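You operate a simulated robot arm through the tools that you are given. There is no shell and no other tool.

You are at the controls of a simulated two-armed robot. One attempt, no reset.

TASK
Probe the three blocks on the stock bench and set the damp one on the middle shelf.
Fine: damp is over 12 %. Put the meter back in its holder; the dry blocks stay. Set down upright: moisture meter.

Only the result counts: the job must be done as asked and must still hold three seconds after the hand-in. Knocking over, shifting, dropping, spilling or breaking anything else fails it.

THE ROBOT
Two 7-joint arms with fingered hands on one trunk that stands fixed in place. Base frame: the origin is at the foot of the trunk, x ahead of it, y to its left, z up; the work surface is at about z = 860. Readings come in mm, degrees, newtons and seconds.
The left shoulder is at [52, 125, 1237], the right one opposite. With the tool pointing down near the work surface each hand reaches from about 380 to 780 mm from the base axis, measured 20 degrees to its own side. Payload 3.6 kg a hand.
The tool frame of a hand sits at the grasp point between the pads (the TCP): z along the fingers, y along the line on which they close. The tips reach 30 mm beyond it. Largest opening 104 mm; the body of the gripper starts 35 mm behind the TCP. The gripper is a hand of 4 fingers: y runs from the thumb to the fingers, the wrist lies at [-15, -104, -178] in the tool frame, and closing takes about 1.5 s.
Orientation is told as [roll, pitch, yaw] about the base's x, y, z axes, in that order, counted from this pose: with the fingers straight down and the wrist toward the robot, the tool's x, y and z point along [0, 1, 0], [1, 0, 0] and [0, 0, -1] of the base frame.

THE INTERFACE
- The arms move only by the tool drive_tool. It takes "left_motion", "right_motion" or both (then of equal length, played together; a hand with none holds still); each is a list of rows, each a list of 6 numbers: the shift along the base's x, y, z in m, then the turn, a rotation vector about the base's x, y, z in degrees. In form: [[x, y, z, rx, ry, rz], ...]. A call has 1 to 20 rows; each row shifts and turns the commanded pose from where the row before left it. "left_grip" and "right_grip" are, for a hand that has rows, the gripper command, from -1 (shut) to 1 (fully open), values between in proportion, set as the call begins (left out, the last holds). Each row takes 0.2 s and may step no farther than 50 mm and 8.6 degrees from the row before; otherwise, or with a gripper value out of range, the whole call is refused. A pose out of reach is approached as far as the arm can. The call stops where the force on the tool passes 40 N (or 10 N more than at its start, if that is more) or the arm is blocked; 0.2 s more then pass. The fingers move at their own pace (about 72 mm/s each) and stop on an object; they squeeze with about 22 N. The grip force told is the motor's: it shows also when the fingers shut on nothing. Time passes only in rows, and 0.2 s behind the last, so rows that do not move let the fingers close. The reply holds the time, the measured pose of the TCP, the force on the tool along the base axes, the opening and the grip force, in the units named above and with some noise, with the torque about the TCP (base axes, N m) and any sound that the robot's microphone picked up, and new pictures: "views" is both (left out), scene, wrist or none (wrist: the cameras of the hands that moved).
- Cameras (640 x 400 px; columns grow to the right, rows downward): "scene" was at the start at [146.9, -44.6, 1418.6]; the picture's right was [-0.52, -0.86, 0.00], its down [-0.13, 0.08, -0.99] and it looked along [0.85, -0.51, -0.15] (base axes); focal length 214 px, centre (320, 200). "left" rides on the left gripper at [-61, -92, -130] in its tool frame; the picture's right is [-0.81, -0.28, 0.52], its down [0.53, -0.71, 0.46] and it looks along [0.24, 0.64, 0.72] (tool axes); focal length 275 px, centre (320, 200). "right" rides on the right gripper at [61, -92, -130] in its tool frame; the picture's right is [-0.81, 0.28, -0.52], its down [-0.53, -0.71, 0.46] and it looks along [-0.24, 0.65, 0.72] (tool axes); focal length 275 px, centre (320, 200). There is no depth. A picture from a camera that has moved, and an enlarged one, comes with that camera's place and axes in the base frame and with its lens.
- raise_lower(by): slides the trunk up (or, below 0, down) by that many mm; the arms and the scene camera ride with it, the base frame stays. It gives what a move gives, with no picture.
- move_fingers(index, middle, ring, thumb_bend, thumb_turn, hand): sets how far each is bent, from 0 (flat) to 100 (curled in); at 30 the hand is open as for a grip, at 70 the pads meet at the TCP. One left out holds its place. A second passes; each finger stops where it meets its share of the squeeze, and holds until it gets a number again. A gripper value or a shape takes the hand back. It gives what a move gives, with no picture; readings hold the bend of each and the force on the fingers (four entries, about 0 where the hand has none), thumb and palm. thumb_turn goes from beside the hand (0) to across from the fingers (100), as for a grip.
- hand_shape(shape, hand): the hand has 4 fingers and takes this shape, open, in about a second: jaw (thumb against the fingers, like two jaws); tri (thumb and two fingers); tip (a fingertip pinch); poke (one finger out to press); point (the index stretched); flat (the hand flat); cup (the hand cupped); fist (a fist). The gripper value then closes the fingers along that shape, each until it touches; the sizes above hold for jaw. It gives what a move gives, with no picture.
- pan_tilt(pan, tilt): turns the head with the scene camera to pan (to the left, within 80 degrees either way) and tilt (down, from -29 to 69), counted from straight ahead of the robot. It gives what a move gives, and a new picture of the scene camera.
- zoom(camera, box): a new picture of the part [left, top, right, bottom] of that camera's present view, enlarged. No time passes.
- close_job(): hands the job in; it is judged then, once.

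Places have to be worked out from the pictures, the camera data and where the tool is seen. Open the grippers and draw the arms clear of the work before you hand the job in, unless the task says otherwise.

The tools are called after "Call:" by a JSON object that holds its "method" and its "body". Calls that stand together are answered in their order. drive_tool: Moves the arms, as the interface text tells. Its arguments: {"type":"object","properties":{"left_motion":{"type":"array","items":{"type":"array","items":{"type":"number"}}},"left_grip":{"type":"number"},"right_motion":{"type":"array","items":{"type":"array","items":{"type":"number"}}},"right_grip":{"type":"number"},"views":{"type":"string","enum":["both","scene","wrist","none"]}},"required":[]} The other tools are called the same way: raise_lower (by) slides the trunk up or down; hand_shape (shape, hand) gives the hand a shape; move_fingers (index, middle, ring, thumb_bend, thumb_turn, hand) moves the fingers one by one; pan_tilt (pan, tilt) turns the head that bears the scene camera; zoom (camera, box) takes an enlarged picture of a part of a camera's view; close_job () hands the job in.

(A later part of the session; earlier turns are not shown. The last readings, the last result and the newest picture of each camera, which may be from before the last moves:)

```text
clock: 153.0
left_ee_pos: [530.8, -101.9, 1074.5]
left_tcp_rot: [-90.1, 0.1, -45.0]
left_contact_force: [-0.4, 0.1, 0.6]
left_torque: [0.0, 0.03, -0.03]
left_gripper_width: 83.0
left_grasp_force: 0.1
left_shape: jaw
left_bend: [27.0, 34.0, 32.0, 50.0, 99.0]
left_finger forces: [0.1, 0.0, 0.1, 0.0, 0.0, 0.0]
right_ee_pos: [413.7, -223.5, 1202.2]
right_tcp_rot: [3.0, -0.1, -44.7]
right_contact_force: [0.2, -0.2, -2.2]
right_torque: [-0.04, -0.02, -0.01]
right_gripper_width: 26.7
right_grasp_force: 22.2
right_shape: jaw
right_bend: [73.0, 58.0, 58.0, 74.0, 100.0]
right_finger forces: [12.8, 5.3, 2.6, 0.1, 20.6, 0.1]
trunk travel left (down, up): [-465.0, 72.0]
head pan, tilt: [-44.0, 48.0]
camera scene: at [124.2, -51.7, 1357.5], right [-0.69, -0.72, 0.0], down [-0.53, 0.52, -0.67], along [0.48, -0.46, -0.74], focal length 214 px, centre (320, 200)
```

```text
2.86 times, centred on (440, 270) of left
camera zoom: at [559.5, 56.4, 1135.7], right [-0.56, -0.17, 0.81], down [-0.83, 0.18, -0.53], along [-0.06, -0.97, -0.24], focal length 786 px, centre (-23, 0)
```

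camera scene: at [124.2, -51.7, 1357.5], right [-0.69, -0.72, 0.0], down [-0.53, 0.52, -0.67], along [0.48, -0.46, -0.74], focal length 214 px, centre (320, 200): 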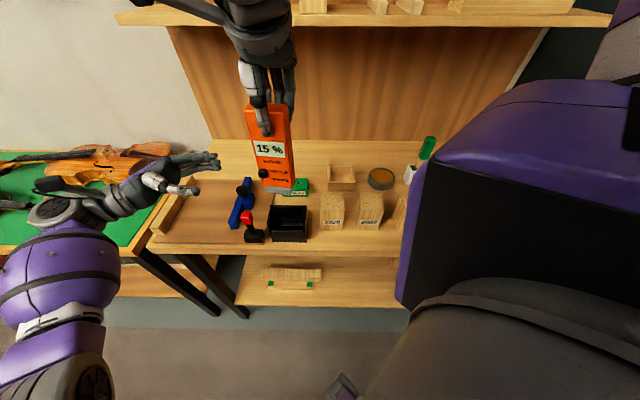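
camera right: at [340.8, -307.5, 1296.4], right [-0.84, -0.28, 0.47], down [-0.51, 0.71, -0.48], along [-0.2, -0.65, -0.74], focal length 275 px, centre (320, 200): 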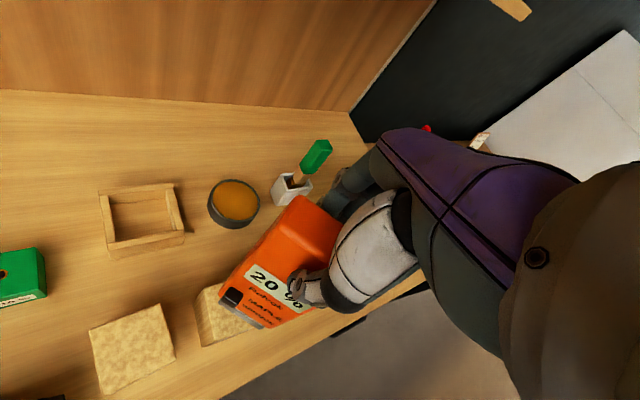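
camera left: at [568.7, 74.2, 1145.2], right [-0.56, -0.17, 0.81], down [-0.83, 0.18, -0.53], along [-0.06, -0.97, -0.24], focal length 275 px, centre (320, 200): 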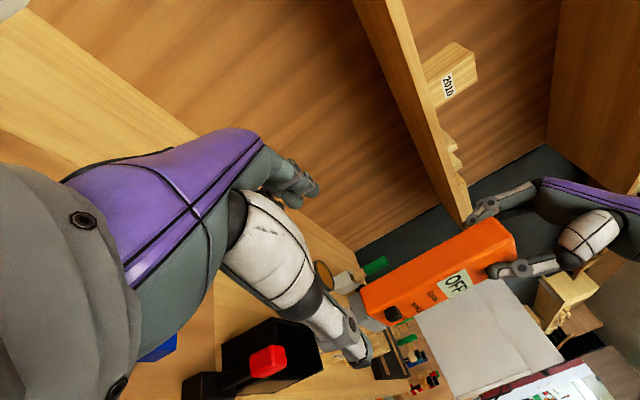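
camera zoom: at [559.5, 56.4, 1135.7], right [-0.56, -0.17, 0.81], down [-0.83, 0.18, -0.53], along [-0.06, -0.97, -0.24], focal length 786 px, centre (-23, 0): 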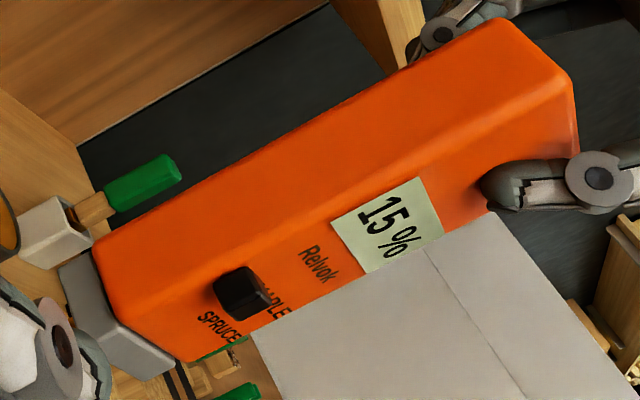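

The knob (at MAPLE) is at about d=427, s=164, z=1093. I'll bring the left hand in above it, thumb close to the face, ready to push it down.

Call:
{"method": "drive_tool", "body": {"left_motion": [[0, 0, 0.025, 0, 0, 0], [0, 0, 0.025, 0, 0, 0], [-0.0217, -0.0217, 0, 0, 0, 0], [-0.0217, -0.0217, 0, 0, 0, 0], [-0.0217, -0.0217, 0, 0, 0, 0], [-0.0217, -0.0217, 0, 0, 0, 0], [0, 0, 0, 0, 0, 0]], "left_grip": 0.6, "views": "none"}}

Call:
{"method": "drive_tool", "body": {"left_motion": [[0, 0, 0, 0, 0, 0], [0, 0, 0, 0, 0, 0], [0.0018, -0.0018, 0, 0, 0, 0], [0, 0, 0, 0, 0, 0]], "left_grip": -0.18, "views": "none"}}

Call:
{"method": "zoom", "body": {"camera": "scene", "box": [225, 120, 315, 200]}}

Call:
{"method": "zoom", "body": {"camera": "right", "box": [170, 160, 370, 340]}}

```text
clock: 154.6
left_ee_pos: [445.0, -189.4, 1124.0]
left_tcp_rot: [-90.1, 0.1, -44.9]
left_contact_force: [0.3, 0.2, -0.8]
left_torque: [0.02, 0.0, 0.0]
left_gripper_width: 83.0
left_grasp_force: 0.0
left_shape: jaw
left_bend: [27.0, 34.0, 32.0, 50.0, 99.0]
left_finger forces: [0.1, 0.1, 0.0, 0.0, 0.1, 0.0]
right_ee_pos: [414.1, -222.7, 1203.1]
right_tcp_rot: [2.8, -0.1, -44.8]
right_contact_force: [-0.1, -0.2, -3.1]
right_torque: [-0.02, 0.0, 0.03]
right_gripper_width: 26.9
right_grasp_force: 21.8
right_shape: jaw
right_bend: [73.0, 58.0, 58.0, 74.0, 100.0]
right_finger forces: [12.8, 5.4, 2.6, 0.0, 20.6, 0.0]
trunk travel left (down, up): [-465.0, 72.0]
head pan, tilt: [-44.0, 48.0]
```

```text
clock: 155.6
left_ee_pos: [447.0, -193.2, 1124.4]
left_tcp_rot: [-90.1, 0.1, -45.0]
left_contact_force: [0.0, 0.4, 0.4]
left_torque: [0.02, -0.01, 0.0]
left_gripper_width: 42.9
left_grasp_force: 0.0
left_shape: jaw
left_bend: [74.0, 48.0, 45.0, 72.0, 100.0]
left_finger forces: [0.0, 0.0, 0.0, 0.0, 0.1, 0.0]
right_ee_pos: [412.9, -223.1, 1202.8]
right_tcp_rot: [2.9, -0.1, -44.9]
right_contact_force: [-0.5, 0.3, -3.5]
right_torque: [-0.02, -0.02, -0.01]
right_gripper_width: 26.6
right_grasp_force: 22.2
right_shape: jaw
right_bend: [73.0, 58.0, 58.0, 74.0, 100.0]
right_finger forces: [12.7, 5.4, 2.5, 0.0, 20.6, 0.1]
trunk travel left (down, up): [-465.0, 72.0]
head pan, tilt: [-44.0, 48.0]
```

```text
5.00 times, centred on (270, 160) of scene
camera zoom: at [124.2, -51.6, 1357.5], right [-0.69, -0.72, 0.0], down [-0.53, 0.52, -0.67], along [0.48, -0.46, -0.74], focal length 1072 px, centre (570, 400)
```

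zoom: 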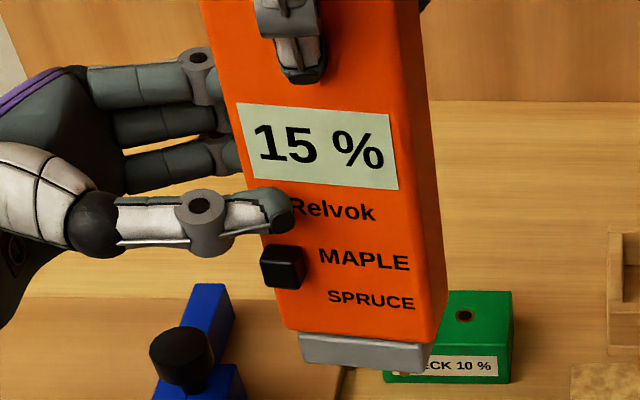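

```text
2.22 times, centred on (270, 250) of right
camera zoom: at [386.8, -120.1, 1335.6], right [-0.4, -0.79, 0.48], down [-0.86, 0.14, -0.48], along [0.31, -0.6, -0.73], focal length 612 px, centre (431, 89)
```

zoom: 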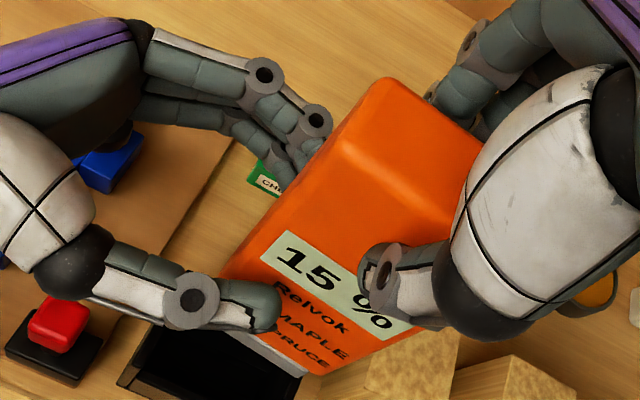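

The thumb sits just above the knob and near the face. I'll push down about 15 mm in steps and check.

Call:
{"method": "drive_tool", "body": {"left_motion": [[0, 0, -0.003, 0, 0, 0], [0, 0, -0.003, 0, 0, 0], [0, 0, -0.003, 0, 0, 0], [0, 0, -0.003, 0, 0, 0], [0, 0, -0.003, 0, 0, 0], [0, 0, 0, 0, 0, 0]], "views": "none"}}

Call:
{"method": "zoom", "body": {"camera": "scene", "box": [225, 120, 315, 200]}}

```text
clock: 157.0
left_ee_pos: [447.4, -192.0, 1108.8]
left_tcp_rot: [-90.1, 0.0, -45.0]
left_contact_force: [-0.1, 0.4, 0.5]
left_torque: [-0.01, -0.01, 0.01]
left_gripper_width: 43.3
left_grasp_force: 0.1
left_shape: jaw
left_bend: [74.0, 48.0, 45.0, 72.0, 100.0]
left_finger forces: [0.0, 0.1, 0.1, 0.0, 0.1, 0.0]
right_ee_pos: [413.5, -223.7, 1202.2]
right_tcp_rot: [3.0, -0.1, -44.8]
right_contact_force: [0.4, -1.0, -2.5]
right_torque: [0.02, 0.01, -0.02]
right_gripper_width: 26.9
right_grasp_force: 21.7
right_shape: jaw
right_bend: [73.0, 58.0, 58.0, 74.0, 100.0]
right_finger forces: [12.7, 5.3, 2.6, 0.0, 20.7, 0.0]
trunk travel left (down, up): [-465.0, 72.0]
head pan, tilt: [-44.0, 48.0]
```

```text
5.00 times, centred on (270, 160) of scene
camera zoom: at [124.2, -51.6, 1357.5], right [-0.69, -0.72, 0.0], down [-0.53, 0.52, -0.67], along [0.48, -0.46, -0.74], focal length 1072 px, centre (570, 400)
```

zoom: 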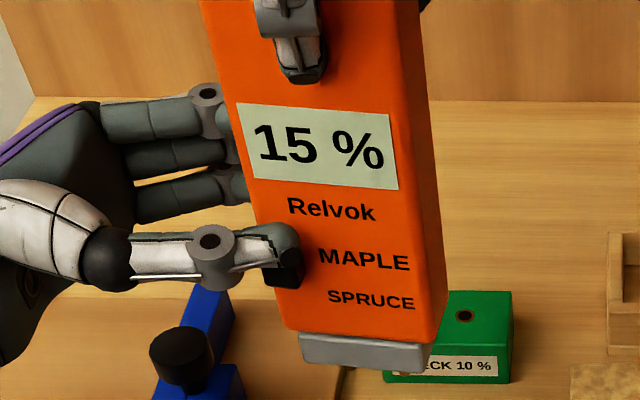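

The thumb now meets the knob's top. Pushing down further.

Call:
{"method": "drive_tool", "body": {"left_motion": [[0.0012, -0.0012, 0.003, 0, 0, 0], [0, 0, -0.003, 0, 0, 0], [0, 0, -0.003, 0, 0, 0], [0, 0, -0.003, 0, 0, 0], [0, 0, 0, 0, 0, 0]], "views": "none"}}

Call:
{"method": "zoom", "body": {"camera": "scene", "box": [225, 120, 315, 200]}}

```text
clock: 158.2
left_ee_pos: [448.4, -192.7, 1104.3]
left_tcp_rot: [-90.1, 0.1, -45.0]
left_contact_force: [0.1, -0.6, 0.6]
left_torque: [0.03, 0.06, 0.01]
left_gripper_width: 43.0
left_grasp_force: 0.0
left_shape: jaw
left_bend: [74.0, 48.0, 45.0, 72.0, 100.0]
left_finger forces: [0.0, 0.0, 0.0, 0.1, 1.5, 0.0]
right_ee_pos: [413.0, -223.8, 1201.8]
right_tcp_rot: [2.9, -0.1, -44.9]
right_contact_force: [0.5, 0.5, -3.7]
right_torque: [-0.06, 0.01, 0.0]
right_gripper_width: 26.6
right_grasp_force: 22.0
right_shape: jaw
right_bend: [73.0, 58.0, 58.0, 74.0, 100.0]
right_finger forces: [12.6, 5.3, 2.6, 0.1, 20.4, 0.1]
trunk travel left (down, up): [-465.0, 72.0]
head pan, tilt: [-44.0, 48.0]
```

```text
5.00 times, centred on (270, 160) of scene
camera zoom: at [124.2, -51.6, 1357.5], right [-0.69, -0.72, 0.0], down [-0.53, 0.52, -0.67], along [0.48, -0.46, -0.74], focal length 1072 px, centre (570, 400)
```

zoom: 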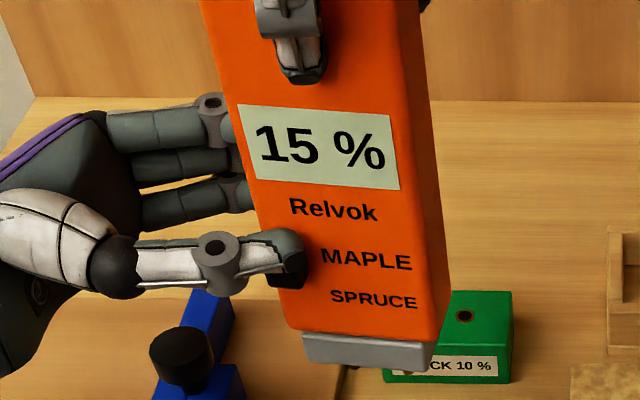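

A small force (1.5 N) builds; continuing down.

Call:
{"method": "drive_tool", "body": {"left_motion": [[0, 0, -0.003, 0, 0, 0], [0, 0, -0.003, 0, 0, 0], [0, 0, 0, 0, 0, 0]], "views": "none"}}

Call:
{"method": "zoom", "body": {"camera": "scene", "box": [225, 120, 315, 200]}}

Call:
{"method": "zoom", "body": {"camera": "right", "box": [170, 160, 370, 340]}}

```text
clock: 159.0
left_ee_pos: [448.6, -192.5, 1096.0]
left_tcp_rot: [-89.9, 0.1, -45.0]
left_contact_force: [-0.3, -0.6, 0.1]
left_torque: [0.0, 0.03, 0.01]
left_gripper_width: 42.7
left_grasp_force: 0.2
left_shape: jaw
left_bend: [74.0, 48.0, 45.0, 72.0, 100.0]
left_finger forces: [0.0, 0.1, 0.0, 0.0, 0.3, 0.0]
right_ee_pos: [414.0, -224.0, 1202.3]
right_tcp_rot: [3.1, 0.0, -44.8]
right_contact_force: [-0.1, -0.1, -2.7]
right_torque: [-0.05, -0.02, 0.0]
right_gripper_width: 26.2
right_grasp_force: 22.1
right_shape: jaw
right_bend: [73.0, 58.0, 58.0, 74.0, 100.0]
right_finger forces: [12.4, 5.3, 2.7, 0.1, 20.4, 0.0]
trunk travel left (down, up): [-465.0, 72.0]
head pan, tilt: [-44.0, 48.0]
```

```text
5.00 times, centred on (270, 160) of scene
camera zoom: at [124.2, -51.6, 1357.5], right [-0.69, -0.72, 0.0], down [-0.53, 0.52, -0.67], along [0.48, -0.46, -0.74], focal length 1072 px, centre (570, 400)
```

zoom: 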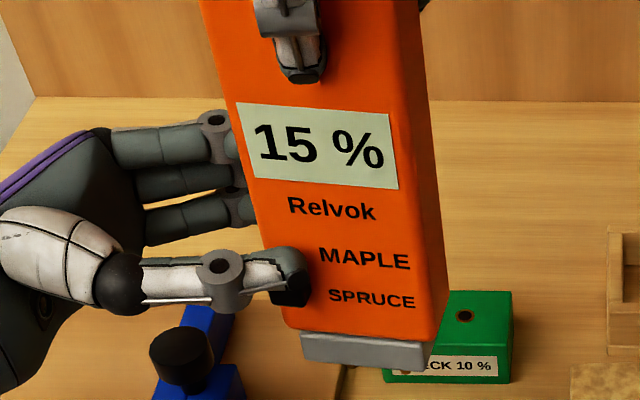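

```text
2.22 times, centred on (270, 250) of right
camera zoom: at [386.9, -120.1, 1335.8], right [-0.4, -0.79, 0.48], down [-0.86, 0.14, -0.48], along [0.31, -0.6, -0.73], focal length 612 px, centre (431, 89)
```

zoom: 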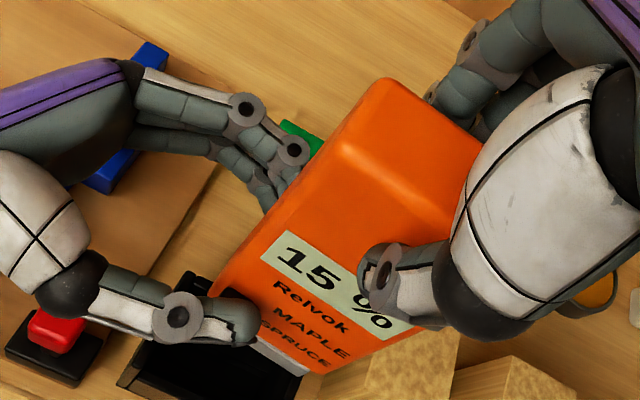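

The knob is hidden behind the thumb. I'll go down another 10 mm and see where it emerges.

Call:
{"method": "drive_tool", "body": {"left_motion": [[0, 0, -0.004, 0, 0, 0], [0, 0, -0.004, 0, 0, 0], [0, 0, -0.003, 0, 0, 0], [0, 0, 0, 0, 0, 0]], "views": "none"}}

Call:
{"method": "zoom", "body": {"camera": "scene", "box": [225, 120, 315, 200]}}

```text
clock: 160.0
left_ee_pos: [447.3, -191.9, 1086.9]
left_tcp_rot: [-90.0, 0.0, -44.9]
left_contact_force: [0.0, -1.1, 0.8]
left_torque: [-0.01, 0.11, -0.01]
left_gripper_width: 42.8
left_grasp_force: 0.1
left_shape: jaw
left_bend: [74.0, 48.0, 45.0, 72.0, 100.0]
left_finger forces: [0.0, 0.0, 0.1, 0.0, 1.3, 0.1]
right_ee_pos: [414.0, -224.0, 1202.0]
right_tcp_rot: [2.9, -0.1, -44.8]
right_contact_force: [0.0, 1.2, -3.4]
right_torque: [-0.01, -0.02, -0.01]
right_gripper_width: 26.2
right_grasp_force: 22.0
right_shape: jaw
right_bend: [73.0, 58.0, 58.0, 74.0, 100.0]
right_finger forces: [12.2, 5.3, 2.8, 0.0, 20.4, 0.0]
trunk travel left (down, up): [-465.0, 72.0]
head pan, tilt: [-44.0, 48.0]
```

```text
5.00 times, centred on (270, 160) of scene
camera zoom: at [124.2, -51.6, 1357.5], right [-0.69, -0.72, 0.0], down [-0.53, 0.52, -0.67], along [0.48, -0.46, -0.74], focal length 1072 px, centre (570, 400)
```

zoom: 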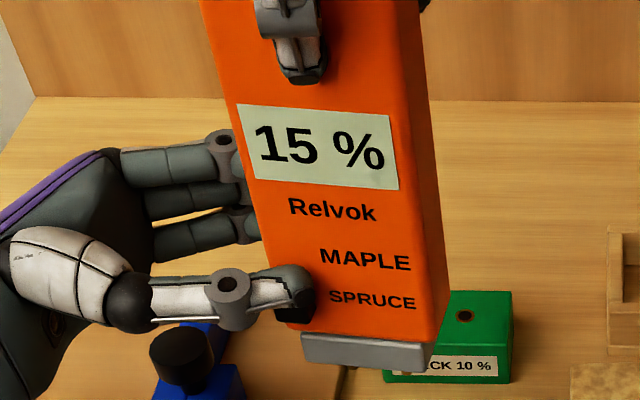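

The knob now appears at the SPRUCE level below the thumb. I'll push 3 mm more to seat it, then withdraw the left hand and check.

Call:
{"method": "drive_tool", "body": {"left_motion": [[0, 0, -0.002, 0, 0, 0], [0, 0, -0.0015, 0, 0, 0], [0, 0, 0, 0, 0, 0]], "views": "none"}}

Call:
{"method": "drive_tool", "body": {"left_motion": [[-0.003, 0.003, 0.003, 0, 0, 0], [-0.003, 0.003, 0, 0, 0, 0], [0.02, 0.02, 0, 0, 0, 0], [0.03, 0.03, 0, 0, 0, 0], [0.03, 0.03, 0, 0, 0, 0]], "left_grip": 0.6, "views": "none"}}

Call:
{"method": "zoom", "body": {"camera": "scene", "box": [225, 120, 315, 200]}}

```text
clock: 160.8
left_ee_pos: [447.9, -192.3, 1084.3]
left_tcp_rot: [-90.1, -0.1, -45.0]
left_contact_force: [-0.2, -1.2, 2.7]
left_torque: [0.02, 0.16, 0.07]
left_gripper_width: 42.4
left_grasp_force: 0.1
left_shape: jaw
left_bend: [74.0, 48.0, 45.0, 73.0, 99.0]
left_finger forces: [0.0, 0.0, 0.1, 0.0, 3.0, 0.0]
right_ee_pos: [414.9, -222.7, 1201.1]
right_tcp_rot: [2.9, -0.2, -44.7]
right_contact_force: [0.0, 0.8, -5.8]
right_torque: [-0.02, 0.01, -0.03]
right_gripper_width: 26.6
right_grasp_force: 22.0
right_shape: jaw
right_bend: [73.0, 58.0, 58.0, 74.0, 100.0]
right_finger forces: [12.1, 5.2, 2.7, 0.1, 20.4, 0.0]
trunk travel left (down, up): [-465.0, 72.0]
head pan, tilt: [-44.0, 48.0]
```

```text
clock: 162.0
left_ee_pos: [522.3, -104.3, 1084.7]
left_tcp_rot: [-90.1, 0.0, -44.9]
left_contact_force: [-0.3, 0.3, 1.0]
left_torque: [0.0, -0.01, -0.01]
left_gripper_width: 82.9
left_grasp_force: 0.0
left_shape: jaw
left_bend: [27.0, 34.0, 32.0, 50.0, 99.0]
left_finger forces: [0.0, 0.0, 0.1, 0.1, 0.0, 0.0]
right_ee_pos: [414.5, -222.3, 1202.3]
right_tcp_rot: [2.9, -0.1, -44.8]
right_contact_force: [-0.2, -0.4, -3.0]
right_torque: [-0.04, 0.01, 0.02]
right_gripper_width: 26.3
right_grasp_force: 22.7
right_shape: jaw
right_bend: [73.0, 58.0, 58.0, 74.0, 100.0]
right_finger forces: [12.5, 5.4, 2.8, 0.1, 20.5, 0.1]
trunk travel left (down, up): [-465.0, 72.0]
head pan, tilt: [-44.0, 48.0]
```

```text
5.00 times, centred on (270, 160) of scene
camera zoom: at [124.6, -51.2, 1357.5], right [-0.69, -0.72, 0.0], down [-0.53, 0.52, -0.67], along [0.48, -0.47, -0.74], focal length 1072 px, centre (570, 400)
```

zoom: 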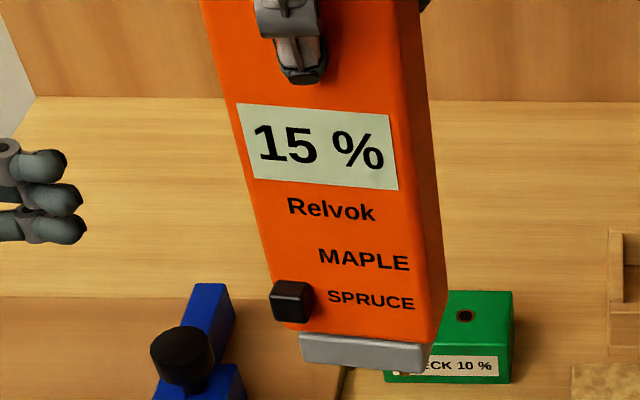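

The slider is back at SPRUCE. I'll return to block 2020 in the levelled attitude and probe again.

Call:
{"method": "drive_tool", "body": {"right_motion": [[-0.00995, -0.018, -0.0067, 0, 0, -7.5], [-0.00995, -0.018, -0.0067, 0, 0, -7.5], [-0.00995, -0.018, -0.0067, 0, 0, -7.5], [-0.00995, -0.018, -0.0067, 0, 0, -7.5], [-0.00995, -0.018, -0.0067, 0, 0, -7.5], [-0.00995, -0.018, -0.0067, 0, 0, -7.5], [0, 0, -0.012, 0, 0, 0], [0, 0, -0.012, 0, 0, 0], [0, 0, 0, 0, 0, 0]], "views": "none"}}

Call:
{"method": "drive_tool", "body": {"right_motion": [[0, 0, -0.003, 0, 0, 0], [0, 0, -0.0015, 0, 0, 0], [0, 0, 0, 0, 0, 0]], "views": "none"}}

Call:
{"method": "drive_tool", "body": {"right_motion": [[0, 0, -0.0012, 0, 0, 0], [0, 0, 0, 0, 0, 0], [0, 0, 0, 0, 0, 0], [0, 0, 0, 0, 0, 0], [0, 0, 0, 0, 0, 0]], "views": "none"}}

Call:
{"method": "zoom", "body": {"camera": "scene", "box": [300, 130, 400, 240]}}

```text
clock: 164.0
left_ee_pos: [521.6, -105.2, 1084.3]
left_tcp_rot: [-90.0, 0.0, -45.0]
left_contact_force: [0.1, 0.0, 0.6]
left_torque: [0.05, 0.0, 0.01]
left_gripper_width: 83.0
left_grasp_force: 0.1
left_shape: jaw
left_bend: [27.0, 34.0, 32.0, 50.0, 99.0]
left_finger forces: [0.0, 0.1, 0.0, 0.0, 0.0, 0.0]
right_ee_pos: [353.0, -332.4, 1140.8]
right_tcp_rot: [2.8, -0.2, -89.8]
right_contact_force: [-1.2, 0.0, -2.0]
right_torque: [-0.01, 0.0, -0.01]
right_gripper_width: 26.5
right_grasp_force: 22.1
right_shape: jaw
right_bend: [73.0, 58.0, 58.0, 74.0, 100.0]
right_finger forces: [12.5, 5.3, 2.8, 0.1, 20.5, 0.0]
trunk travel left (down, up): [-465.0, 72.0]
head pan, tilt: [-44.0, 48.0]
```

```text
clock: 164.8
left_ee_pos: [522.5, -104.4, 1086.0]
left_tcp_rot: [-90.1, 0.0, -45.0]
left_contact_force: [0.3, -0.8, 0.6]
left_torque: [0.0, -0.01, 0.0]
left_gripper_width: 82.9
left_grasp_force: 0.0
left_shape: jaw
left_bend: [27.0, 34.0, 32.0, 50.0, 99.0]
left_finger forces: [0.0, 0.1, 0.0, 0.0, 0.1, 0.0]
right_ee_pos: [352.9, -331.6, 1136.2]
right_tcp_rot: [3.1, 0.0, -89.8]
right_contact_force: [-0.1, 0.8, -2.9]
right_torque: [-0.02, 0.03, -0.02]
right_gripper_width: 26.8
right_grasp_force: 21.7
right_shape: jaw
right_bend: [73.0, 58.0, 58.0, 74.0, 100.0]
right_finger forces: [12.6, 5.4, 2.7, 0.0, 20.5, 0.0]
trunk travel left (down, up): [-465.0, 72.0]
head pan, tilt: [-44.0, 48.0]
```

```text
clock: 166.0
left_ee_pos: [521.3, -105.0, 1086.0]
left_tcp_rot: [-90.1, 0.1, -44.9]
left_contact_force: [0.0, 0.6, -0.2]
left_torque: [0.01, -0.01, -0.02]
left_gripper_width: 83.0
left_grasp_force: 0.0
left_shape: jaw
left_bend: [27.0, 34.0, 32.0, 50.0, 99.0]
left_finger forces: [0.1, 0.0, 0.1, 0.1, 0.0, 0.0]
right_ee_pos: [353.4, -331.5, 1134.7]
right_tcp_rot: [2.9, 0.0, -89.8]
right_contact_force: [0.8, 0.4, -2.6]
right_torque: [0.01, 0.03, 0.0]
right_gripper_width: 26.4
right_grasp_force: 22.2
right_shape: jaw
right_bend: [73.0, 58.0, 58.0, 74.0, 100.0]
right_finger forces: [12.4, 5.4, 2.6, 0.0, 20.4, 0.1]
trunk travel left (down, up): [-465.0, 72.0]
head pan, tilt: [-44.0, 48.0]
```

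```text
3.64 times, centred on (350, 185) of scene
camera zoom: at [124.2, -51.7, 1357.5], right [-0.69, -0.72, 0.0], down [-0.53, 0.52, -0.67], along [0.48, -0.46, -0.74], focal length 780 px, centre (211, 254)
```

zoom: 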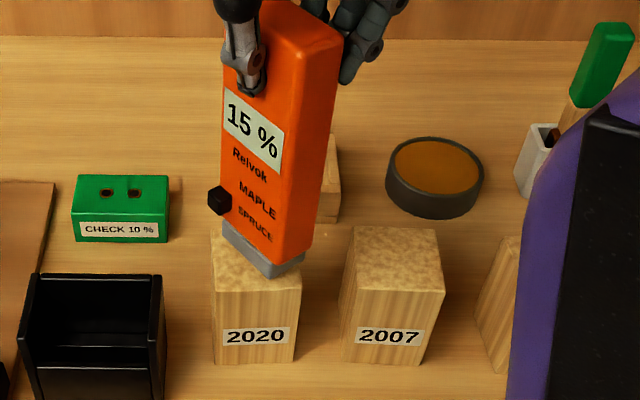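

Just short of contact. A bit further down, with a hold.

Call:
{"method": "drive_tool", "body": {"right_motion": [[0, 0, -0.0012, 0, 0, 0], [0, 0, -0.001, 0, 0, 0], [0, 0, 0, 0, 0, 0], [0, 0, 0, 0, 0, 0], [0, 0, 0, 0, 0, 0], [0, 0, 0, 0, 0, 0]], "views": "none"}}

Call:
{"method": "zoom", "body": {"camera": "scene", "box": [300, 130, 400, 240]}}

```text
clock: 167.4
left_ee_pos: [521.8, -103.4, 1086.1]
left_tcp_rot: [-90.1, -0.1, -44.9]
left_contact_force: [-0.5, -0.4, -0.7]
left_torque: [-0.03, 0.03, -0.01]
left_gripper_width: 83.0
left_grasp_force: 0.0
left_shape: jaw
left_bend: [27.0, 34.0, 32.0, 50.0, 99.0]
left_finger forces: [0.0, 0.0, 0.0, 0.0, 0.1, 0.0]
right_ee_pos: [353.4, -331.2, 1132.9]
right_tcp_rot: [3.1, -0.2, -89.8]
right_contact_force: [0.0, -0.8, 15.9]
right_torque: [-0.05, 0.02, 0.04]
right_gripper_width: 26.8
right_grasp_force: 21.9
right_shape: jaw
right_bend: [74.0, 58.0, 58.0, 74.0, 100.0]
right_finger forces: [13.4, 6.4, 3.2, 0.0, 23.0, 0.0]
trunk travel left (down, up): [-465.0, 72.0]
head pan, tilt: [-44.0, 48.0]
```

```text
3.64 times, centred on (350, 185) of scene
camera zoom: at [123.2, -50.8, 1357.7], right [-0.69, -0.72, 0.0], down [-0.53, 0.52, -0.67], along [0.48, -0.47, -0.74], focal length 780 px, centre (211, 254)
```

zoom: 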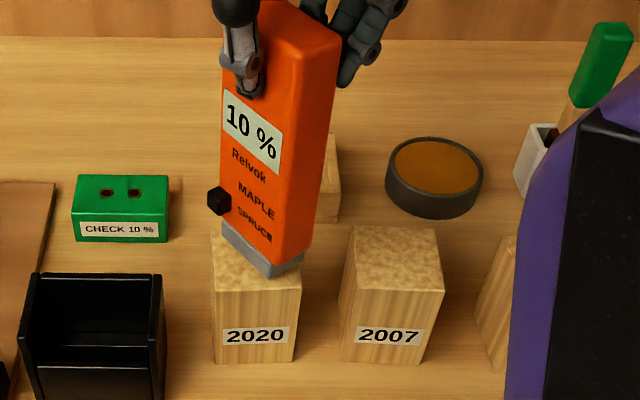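

At SPRUCE block 2020 reads 10 % (dry). Next block 2007 again.

Call:
{"method": "drive_tool", "body": {"right_motion": [[0, 0, 0.005, 0, 0, 0], [0, 0, 0.025, 0, 0, 0], [-0.0167, -0.0172, 0, 0, 0, 0], [-0.0167, -0.0172, 0, 0, 0, 0], [-0.0167, -0.0172, 0, 0, 0, 0], [-0.0167, -0.0172, 0, 0, 0, 0], [0, 0, -0.013, 0, 0, 0], [0, 0, -0.013, 0, 0, 0], [0, 0, -0.0025, 0, 0, 0], [0, 0, 0, 0, 0, 0]], "views": "none"}}

Call:
{"method": "drive_tool", "body": {"right_motion": [[0, 0, -0.0012, 0, 0, 0], [0, 0, 0, 0, 0, 0], [0, 0, 0, 0, 0, 0], [0, 0, 0, 0, 0, 0]], "views": "none"}}

Call:
{"method": "zoom", "body": {"camera": "scene", "box": [330, 130, 430, 240]}}

```text
clock: 169.6
left_ee_pos: [522.0, -105.0, 1086.1]
left_tcp_rot: [-90.2, -0.1, -44.9]
left_contact_force: [-0.3, -1.7, -0.1]
left_torque: [0.0, -0.01, 0.05]
left_gripper_width: 83.0
left_grasp_force: 0.1
left_shape: jaw
left_bend: [27.0, 34.0, 32.0, 50.0, 99.0]
left_finger forces: [0.0, 0.0, 0.1, 0.1, 0.1, 0.0]
right_ee_pos: [288.1, -400.6, 1133.4]
right_tcp_rot: [3.0, -0.1, -89.8]
right_contact_force: [-1.2, 0.3, 1.3]
right_torque: [-0.01, 0.01, -0.02]
right_gripper_width: 26.8
right_grasp_force: 21.9
right_shape: jaw
right_bend: [73.0, 58.0, 58.0, 74.0, 100.0]
right_finger forces: [12.8, 5.5, 2.7, 0.0, 20.9, 0.0]
trunk travel left (down, up): [-465.0, 72.0]
head pan, tilt: [-44.0, 48.0]
```

```text
clock: 170.6
left_ee_pos: [520.4, -103.4, 1085.4]
left_tcp_rot: [-90.1, -0.1, -45.1]
left_contact_force: [-0.2, 0.2, 0.3]
left_torque: [0.0, -0.02, 0.03]
left_gripper_width: 83.0
left_grasp_force: 0.0
left_shape: jaw
left_bend: [27.0, 34.0, 32.0, 50.0, 99.0]
left_finger forces: [0.0, 0.0, 0.1, 0.1, 0.0, 0.0]
right_ee_pos: [286.4, -399.6, 1134.0]
right_tcp_rot: [2.9, -0.2, -89.7]
right_contact_force: [-0.1, -0.1, 10.6]
right_torque: [-0.01, 0.02, 0.05]
right_gripper_width: 26.7
right_grasp_force: 22.3
right_shape: jaw
right_bend: [73.0, 58.0, 58.0, 74.0, 100.0]
right_finger forces: [13.0, 5.9, 3.1, 0.0, 21.9, 0.0]
trunk travel left (down, up): [-465.0, 72.0]
head pan, tilt: [-44.0, 48.0]
```

```text
3.64 times, centred on (380, 185) of scene
camera zoom: at [123.6, -50.9, 1357.7], right [-0.69, -0.72, 0.0], down [-0.53, 0.52, -0.67], along [0.48, -0.47, -0.74], focal length 780 px, centre (102, 254)
```

zoom: 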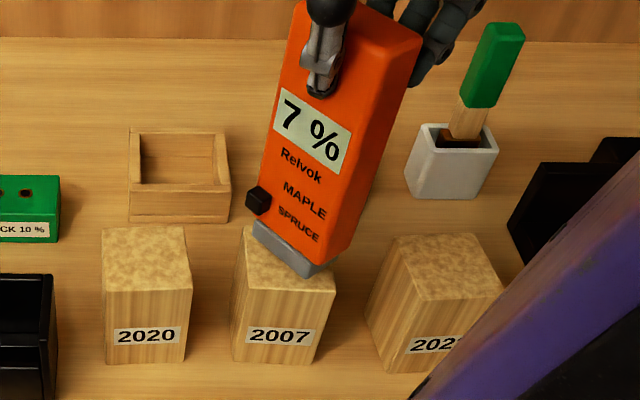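

Block 2007 reads 7 % at SPRUCE. Now block 2023 again.

Call:
{"method": "drive_tool", "body": {"right_motion": [[0, 0, 0.005, 0, 0, 0], [0, 0, 0.025, 0, 0, 0], [-0.0176, -0.0203, 0, 0, 0, 0], [-0.0176, -0.0203, 0, 0, 0, 0], [-0.0176, -0.0203, 0, 0, 0, 0], [-0.0176, -0.0203, 0, 0, 0, 0], [0, 0, -0.013, 0, 0, 0], [0, 0, -0.012, 0, 0, 0], [0, 0, -0.0025, 0, 0, 0], [0, 0, 0, 0, 0, 0]], "views": "none"}}

Call:
{"method": "drive_tool", "body": {"right_motion": [[0, 0, -0.0015, 0, 0, 0], [0, 0, -0.001, 0, 0, 0], [0, 0, 0, 0, 0, 0], [0, 0, 0, 0, 0, 0], [0, 0, 0, 0, 0, 0]], "views": "none"}}

Call:
{"method": "zoom", "body": {"camera": "right", "box": [200, 240, 320, 340]}}

```text
clock: 172.8
left_ee_pos: [521.4, -105.3, 1085.8]
left_tcp_rot: [-90.2, 0.0, -45.0]
left_contact_force: [-0.2, -0.1, 0.2]
left_torque: [-0.01, 0.04, 0.02]
left_gripper_width: 82.8
left_grasp_force: 0.0
left_shape: jaw
left_bend: [27.0, 34.0, 32.0, 50.0, 99.0]
left_finger forces: [0.1, 0.0, 0.0, 0.0, 0.0, 0.0]
right_ee_pos: [217.8, -482.4, 1134.5]
right_tcp_rot: [2.8, -0.1, -89.8]
right_contact_force: [-0.5, 0.3, -2.4]
right_torque: [-0.03, -0.01, 0.0]
right_gripper_width: 26.8
right_grasp_force: 21.8
right_shape: jaw
right_bend: [73.0, 58.0, 58.0, 74.0, 100.0]
right_finger forces: [12.5, 5.3, 2.7, 0.1, 20.5, 0.1]
trunk travel left (down, up): [-465.0, 72.0]
head pan, tilt: [-44.0, 48.0]
```

```text
clock: 174.0
left_ee_pos: [521.0, -104.0, 1084.9]
left_tcp_rot: [-90.0, 0.0, -45.0]
left_contact_force: [-0.1, 0.1, 0.7]
left_torque: [-0.02, 0.01, -0.03]
left_gripper_width: 82.9
left_grasp_force: 0.0
left_shape: jaw
left_bend: [27.0, 34.0, 32.0, 50.0, 99.0]
left_finger forces: [0.0, 0.0, 0.0, 0.1, 0.1, 0.0]
right_ee_pos: [217.7, -482.5, 1132.7]
right_tcp_rot: [3.0, -0.3, -89.9]
right_contact_force: [0.3, -0.2, 10.0]
right_torque: [-0.05, -0.01, 0.03]
right_gripper_width: 27.0
right_grasp_force: 21.7
right_shape: jaw
right_bend: [73.0, 58.0, 58.0, 75.0, 100.0]
right_finger forces: [13.1, 5.8, 3.1, 0.0, 21.8, 0.0]
trunk travel left (down, up): [-465.0, 72.0]
head pan, tilt: [-44.0, 48.0]
```

```text
4.00 times, centred on (260, 290) of right
camera zoom: at [270.3, -389.1, 1265.9], right [-0.84, -0.28, 0.48], down [-0.51, 0.71, -0.48], along [-0.2, -0.65, -0.73], focal length 1101 px, centre (560, -160)
```

zoom: 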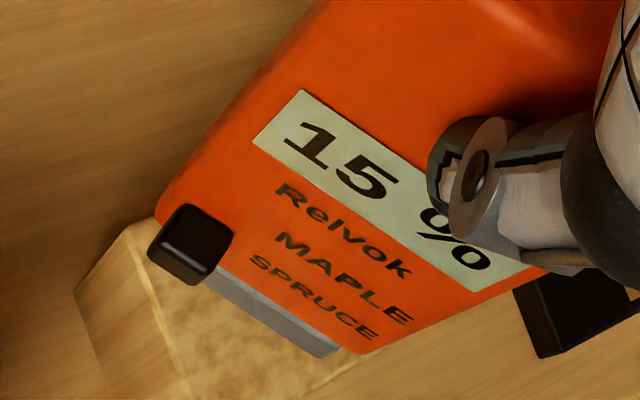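

Block 2023 reads 15 % at SPRUCE: the only one over 12 %, so it is the damp one. Now the meter goes back: I'll lift off and look closely at the empty holder.

Call:
{"method": "drive_tool", "body": {"right_motion": [[0, 0, 0.005, 0, 0, 0], [0, 0, 0.025, 0, 0, 0], [0, 0, 0.03, 0, 0, 0], [0, 0, 0, 0, 0, 0]], "views": "none"}}

Call:
{"method": "zoom", "body": {"camera": "scene", "box": [258, 195, 318, 250]}}

Call:
{"method": "zoom", "body": {"camera": "left", "box": [60, 250, 330, 400]}}

```text
clock: 175.0
left_ee_pos: [522.5, -104.7, 1084.8]
left_tcp_rot: [-90.1, 0.0, -45.1]
left_contact_force: [0.1, 0.2, 0.0]
left_torque: [-0.02, 0.01, 0.01]
left_gripper_width: 83.1
left_grasp_force: 0.2
left_shape: jaw
left_bend: [27.0, 34.0, 32.0, 50.0, 99.0]
left_finger forces: [0.0, 0.0, 0.0, 0.0, 0.0, 0.1]
right_ee_pos: [217.0, -481.8, 1191.5]
right_tcp_rot: [2.8, -0.2, -89.9]
right_contact_force: [0.1, 1.4, -2.8]
right_torque: [0.0, 0.0, 0.01]
right_gripper_width: 26.8
right_grasp_force: 22.1
right_shape: jaw
right_bend: [73.0, 58.0, 58.0, 74.0, 100.0]
right_finger forces: [12.6, 5.2, 2.7, 0.0, 20.5, 0.1]
trunk travel left (down, up): [-465.0, 72.0]
head pan, tilt: [-44.0, 48.0]
```

```text
7.27 times, centred on (288, 222) of scene
camera zoom: at [124.2, -51.8, 1357.5], right [-0.69, -0.72, 0.0], down [-0.53, 0.52, -0.67], along [0.48, -0.46, -0.74], focal length 1560 px, centre (553, 36)
```

zoom: 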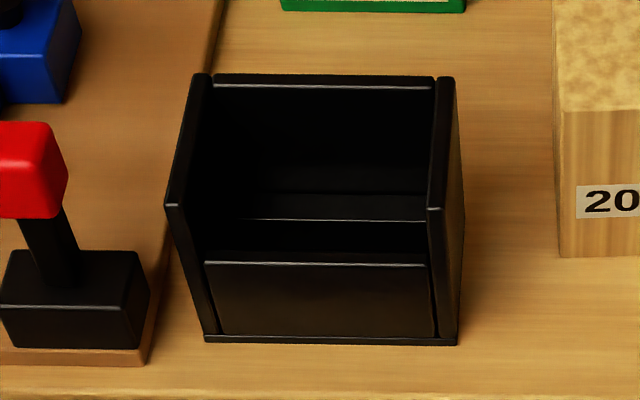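

```text
2.37 times, centred on (195, 325) of left
camera zoom: at [549.4, 53.0, 1146.8], right [-0.56, -0.17, 0.81], down [-0.83, 0.18, -0.53], along [-0.06, -0.97, -0.24], focal length 652 px, centre (616, -96)
```

zoom: 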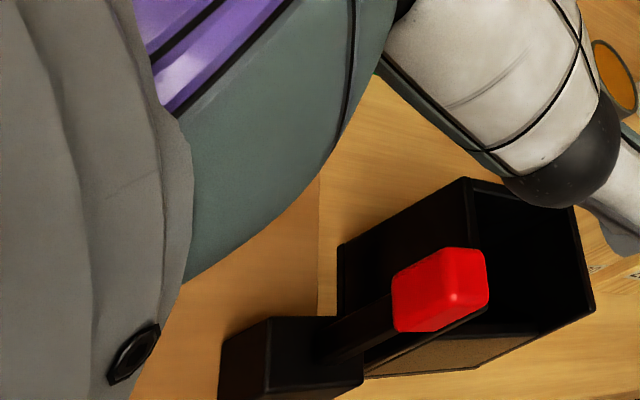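

The empty holder has a front lip, side walls and an inner ledge at the back; the meter stood between lip and ledge. I'll carry the meter back above it, turning to yaw -40 so its face is parallel to the bench.

Call:
{"method": "drive_tool", "body": {"right_motion": [[0.0239, 0.0326, 0, 0, 0, 6.25], [0.0239, 0.0326, 0, 0, 0, 6.25], [0.0239, 0.0326, 0, 0, 0, 6.25], [0.0239, 0.0326, 0, 0, 0, 6.25], [0.0239, 0.0326, 0, 0, 0, 6.25], [0.0239, 0.0326, 0, 0, 0, 6.25], [0.0239, 0.0326, 0, 0, 0, 6.25], [0.0239, 0.0326, 0, 0, 0, 6.25], [0, 0, -0.02, 0, 0, 0], [0, 0, -0.02, 0, 0, 0], [0, 0, 0, 0, 0, 0]], "views": "scene"}}

Call:
{"method": "zoom", "body": {"camera": "scene", "box": [245, 130, 325, 250]}}

Call:
{"method": "zoom", "body": {"camera": "right", "box": [120, 160, 400, 380]}}

```text
clock: 177.4
left_ee_pos: [520.9, -104.8, 1085.7]
left_tcp_rot: [-90.0, 0.0, -44.9]
left_contact_force: [0.0, 0.1, -0.8]
left_torque: [0.01, 0.0, 0.01]
left_gripper_width: 83.1
left_grasp_force: 0.0
left_shape: jaw
left_bend: [27.0, 34.0, 32.0, 50.0, 99.0]
left_finger forces: [0.0, 0.0, 0.0, 0.0, 0.1, 0.0]
right_ee_pos: [407.0, -220.1, 1151.8]
right_tcp_rot: [3.0, 0.0, -39.8]
right_contact_force: [0.1, 0.5, -2.4]
right_torque: [-0.03, -0.01, 0.02]
right_gripper_width: 26.6
right_grasp_force: 22.3
right_shape: jaw
right_bend: [73.0, 58.0, 58.0, 74.0, 100.0]
right_finger forces: [12.5, 5.2, 2.7, 0.1, 20.3, 0.0]
trunk travel left (down, up): [-465.0, 72.0]
head pan, tilt: [-44.0, 48.0]
camera scene: at [123.8, -51.8, 1357.6], right [-0.69, -0.72, 0.0], down [-0.53, 0.52, -0.67], along [0.48, -0.46, -0.74], focal length 214 px, centre (320, 200)
```

scene: 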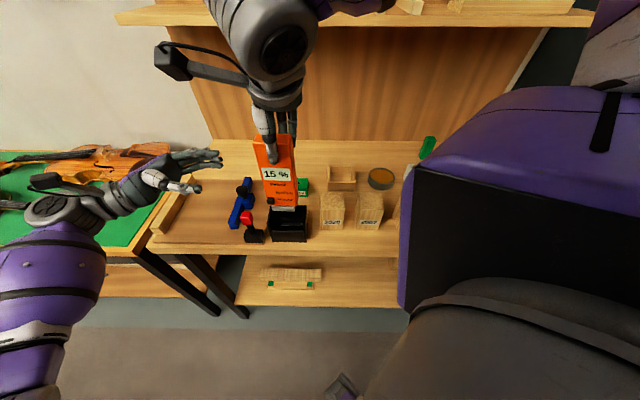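

```text
3.33 times, centred on (285, 190) of scene
camera zoom: at [123.8, -51.8, 1357.6], right [-0.69, -0.72, 0.0], down [-0.53, 0.52, -0.67], along [0.48, -0.46, -0.74], focal length 715 px, centre (437, 233)
```

zoom: 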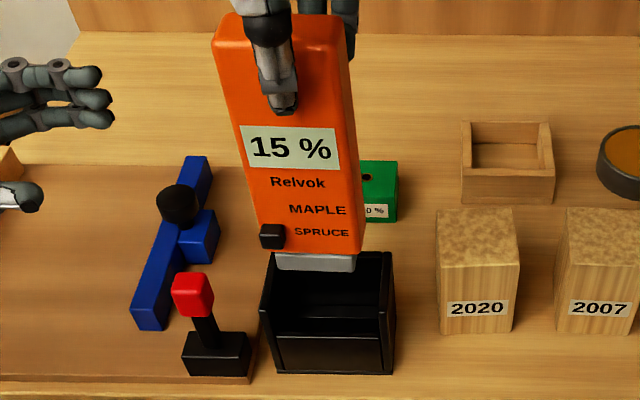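

```text
1.82 times, centred on (260, 270) of right
camera zoom: at [371.1, -120.8, 1285.2], right [-0.33, -0.82, 0.47], down [-0.87, 0.07, -0.48], along [0.36, -0.57, -0.74], focal length 500 px, centre (429, 73)
```

zoom: 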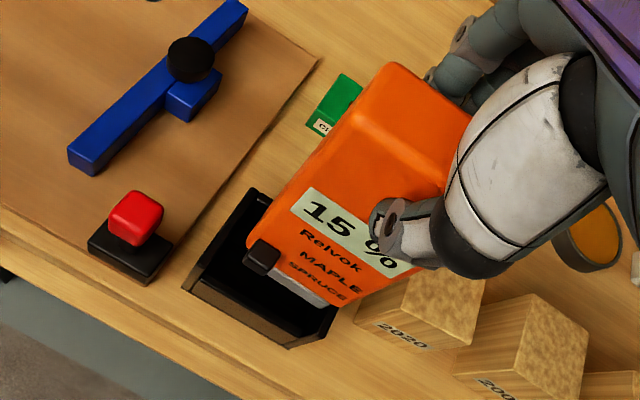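

Well aligned above the holder. A small trim (2 mm deeper, 2 mm right, 2.5° yaw), then I'll lower the pins to lip level and check again.

Call:
{"method": "drive_tool", "body": {"right_motion": [[0, -0.0028, 0, 0, 0, 2.5], [0, 0, -0.02, 0, 0, 0], [0, 0, -0.02, 0, 0, 0], [0, 0, -0.01, 0, 0, 0], [0, 0, 0, 0, 0, 0]], "views": "none"}}

Call:
{"method": "zoom", "body": {"camera": "scene", "box": [250, 150, 322, 250]}}

Call:
{"method": "zoom", "body": {"camera": "right", "box": [120, 200, 340, 380]}}

```text
clock: 178.6
left_ee_pos: [521.5, -105.7, 1085.9]
left_tcp_rot: [-90.1, 0.0, -45.1]
left_contact_force: [-0.5, 0.0, -0.6]
left_torque: [0.01, -0.01, 0.03]
left_gripper_width: 83.0
left_grasp_force: 0.1
left_shape: jaw
left_bend: [27.0, 34.0, 32.0, 50.0, 99.0]
left_finger forces: [0.0, 0.1, 0.1, 0.1, 0.0, 0.1]
right_ee_pos: [407.9, -222.1, 1102.0]
right_tcp_rot: [3.0, -0.1, -37.3]
right_contact_force: [0.8, 0.9, -2.0]
right_torque: [0.01, 0.01, -0.01]
right_gripper_width: 26.6
right_grasp_force: 21.9
right_shape: jaw
right_bend: [73.0, 58.0, 58.0, 74.0, 100.0]
right_finger forces: [12.5, 5.1, 2.6, 0.1, 20.2, 0.0]
trunk travel left (down, up): [-465.0, 72.0]
head pan, tilt: [-44.0, 48.0]
```

```text
4.00 times, centred on (286, 200) of scene
camera zoom: at [124.2, -51.6, 1357.5], right [-0.69, -0.72, 0.0], down [-0.53, 0.52, -0.67], along [0.48, -0.46, -0.74], focal length 858 px, centre (456, 200)
```

zoom: 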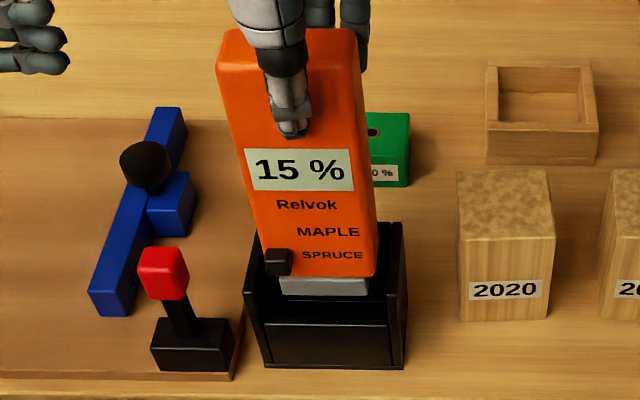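

```text
2.22 times, centred on (230, 290) of right
camera zoom: at [367.7, -124.3, 1235.2], right [-0.29, -0.83, 0.48], down [-0.87, 0.03, -0.48], along [0.39, -0.56, -0.73], focal length 612 px, centre (520, 0)
```

zoom: 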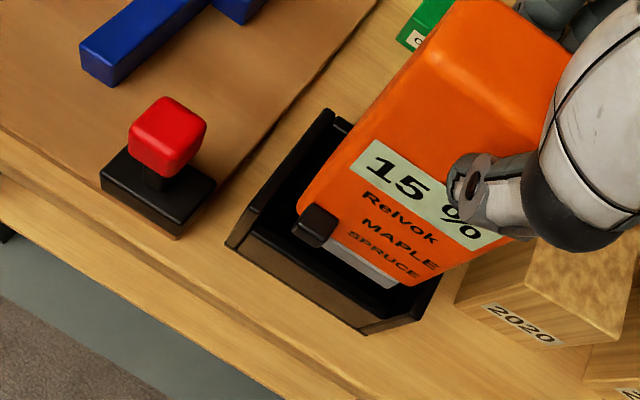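

The foot is centred inside the holder walls. I'll lower 25 mm more and watch for contact.

Call:
{"method": "drive_tool", "body": {"right_motion": [[0, 0, -0.01, 0, 0, 0], [0, 0, -0.01, 0, 0, 0], [0, 0, -0.005, 0, 0, 0], [0, 0, 0, 0, 0, 0]], "views": "none"}}

Call:
{"method": "zoom", "body": {"camera": "scene", "box": [260, 170, 320, 245]}}

Call:
{"method": "zoom", "body": {"camera": "right", "box": [120, 200, 340, 380]}}

```text
clock: 179.6
left_ee_pos: [521.8, -105.5, 1085.7]
left_tcp_rot: [-90.1, 0.0, -45.0]
left_contact_force: [0.1, -0.8, -0.2]
left_torque: [-0.03, 0.02, 0.02]
left_gripper_width: 83.0
left_grasp_force: 0.1
left_shape: jaw
left_bend: [27.0, 34.0, 32.0, 50.0, 99.0]
left_finger forces: [0.0, 0.0, 0.0, 0.0, 0.0, 0.0]
right_ee_pos: [407.7, -224.6, 1077.4]
right_tcp_rot: [3.1, -0.4, -37.3]
right_contact_force: [0.1, -4.1, 12.6]
right_torque: [-0.08, 0.04, 0.03]
right_gripper_width: 26.8
right_grasp_force: 21.9
right_shape: jaw
right_bend: [73.0, 58.0, 58.0, 75.0, 100.0]
right_finger forces: [13.8, 6.2, 3.5, 0.1, 22.0, 0.1]
trunk travel left (down, up): [-465.0, 72.0]
head pan, tilt: [-44.0, 48.0]
```

```text
5.33 times, centred on (290, 208) of scene
camera zoom: at [123.3, -51.6, 1357.8], right [-0.69, -0.72, 0.0], down [-0.53, 0.52, -0.67], along [0.48, -0.46, -0.74], focal length 1144 px, centre (480, 160)
```

zoom: 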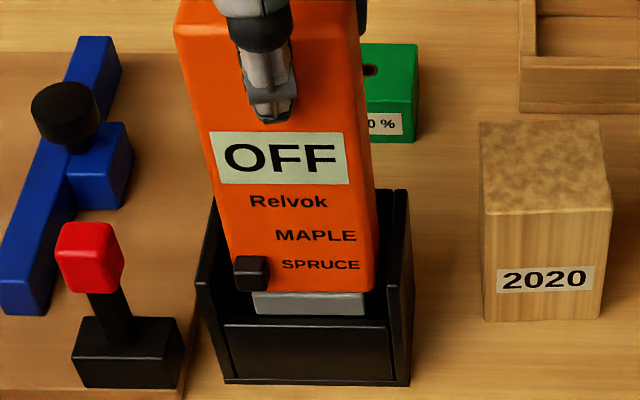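

```text
2.22 times, centred on (230, 290) of right
camera zoom: at [367.1, -124.8, 1211.1], right [-0.29, -0.83, 0.48], down [-0.87, 0.03, -0.49], along [0.39, -0.56, -0.73], focal length 612 px, centre (520, 0)
```

zoom: 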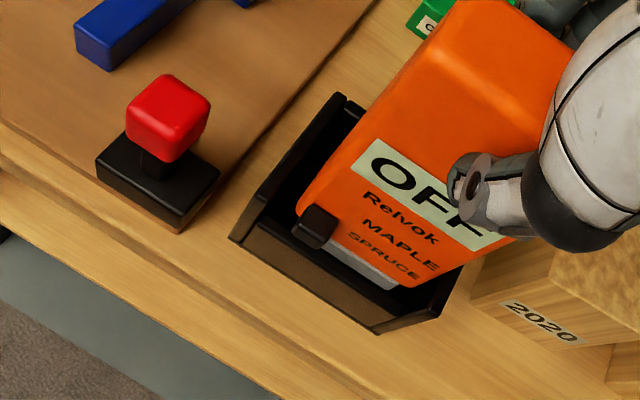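

The pins struck something inside at z≈893 (15 N), so I stop. Comparing with the original pictures, the meter's foot is ~5 mm too near the robot (tilted ~1.8°). I'll raise 10 mm, tilt the foot back, shift slightly, and try again.

Call:
{"method": "drive_tool", "body": {"right_motion": [[0, 0, 0.005, 0, 0, 0], [0, 0, 0.008, 0, 0, 0], [0.0014, 0, 0, -1.27, -1.27, 0], [0, 0, 0, 0, 0, 0]], "views": "none"}}

Call:
{"method": "zoom", "body": {"camera": "scene", "box": [260, 170, 320, 245]}}

Call:
{"method": "zoom", "body": {"camera": "right", "box": [120, 200, 340, 380]}}

```text
clock: 180.6
left_ee_pos: [521.8, -104.2, 1085.7]
left_tcp_rot: [-90.2, 0.0, -45.0]
left_contact_force: [0.3, 0.4, 0.5]
left_torque: [-0.02, 0.0, 0.0]
left_gripper_width: 83.1
left_grasp_force: 0.0
left_shape: jaw
left_bend: [27.0, 34.0, 32.0, 50.0, 99.0]
left_finger forces: [0.0, 0.0, 0.0, 0.0, 0.0, 0.0]
right_ee_pos: [407.9, -223.5, 1090.1]
right_tcp_rot: [2.7, -2.0, -37.3]
right_contact_force: [0.7, -0.2, -3.1]
right_torque: [0.0, 0.0, 0.0]
right_gripper_width: 26.4
right_grasp_force: 21.5
right_shape: jaw
right_bend: [73.0, 58.0, 58.0, 75.0, 100.0]
right_finger forces: [12.7, 5.3, 2.9, 0.0, 20.9, 0.1]
trunk travel left (down, up): [-465.0, 72.0]
head pan, tilt: [-44.0, 48.0]
```

```text
5.33 times, centred on (290, 208) of scene
camera zoom: at [124.0, -51.7, 1357.5], right [-0.69, -0.72, 0.0], down [-0.53, 0.52, -0.67], along [0.48, -0.46, -0.74], focal length 1144 px, centre (480, 160)
```

zoom: 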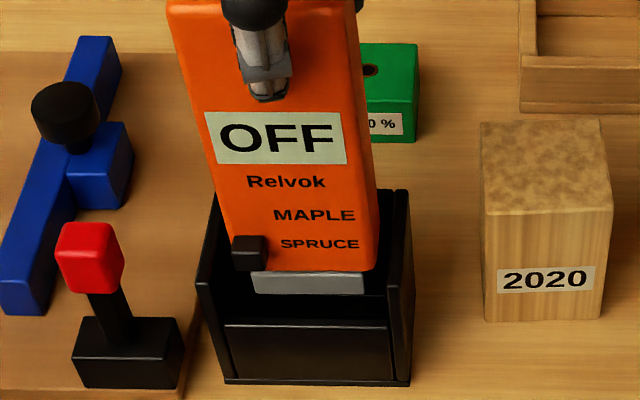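

```text
2.22 times, centred on (230, 290) of right
camera zoom: at [365.2, -121.7, 1219.7], right [-0.3, -0.82, 0.49], down [-0.86, 0.02, -0.5], along [0.4, -0.57, -0.71], focal length 612 px, centre (520, 0)
```

zoom: 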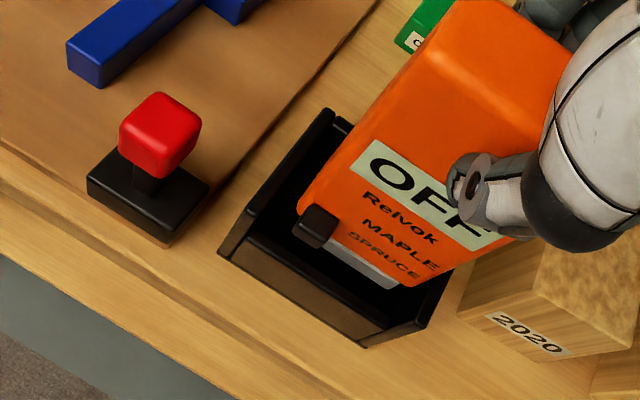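

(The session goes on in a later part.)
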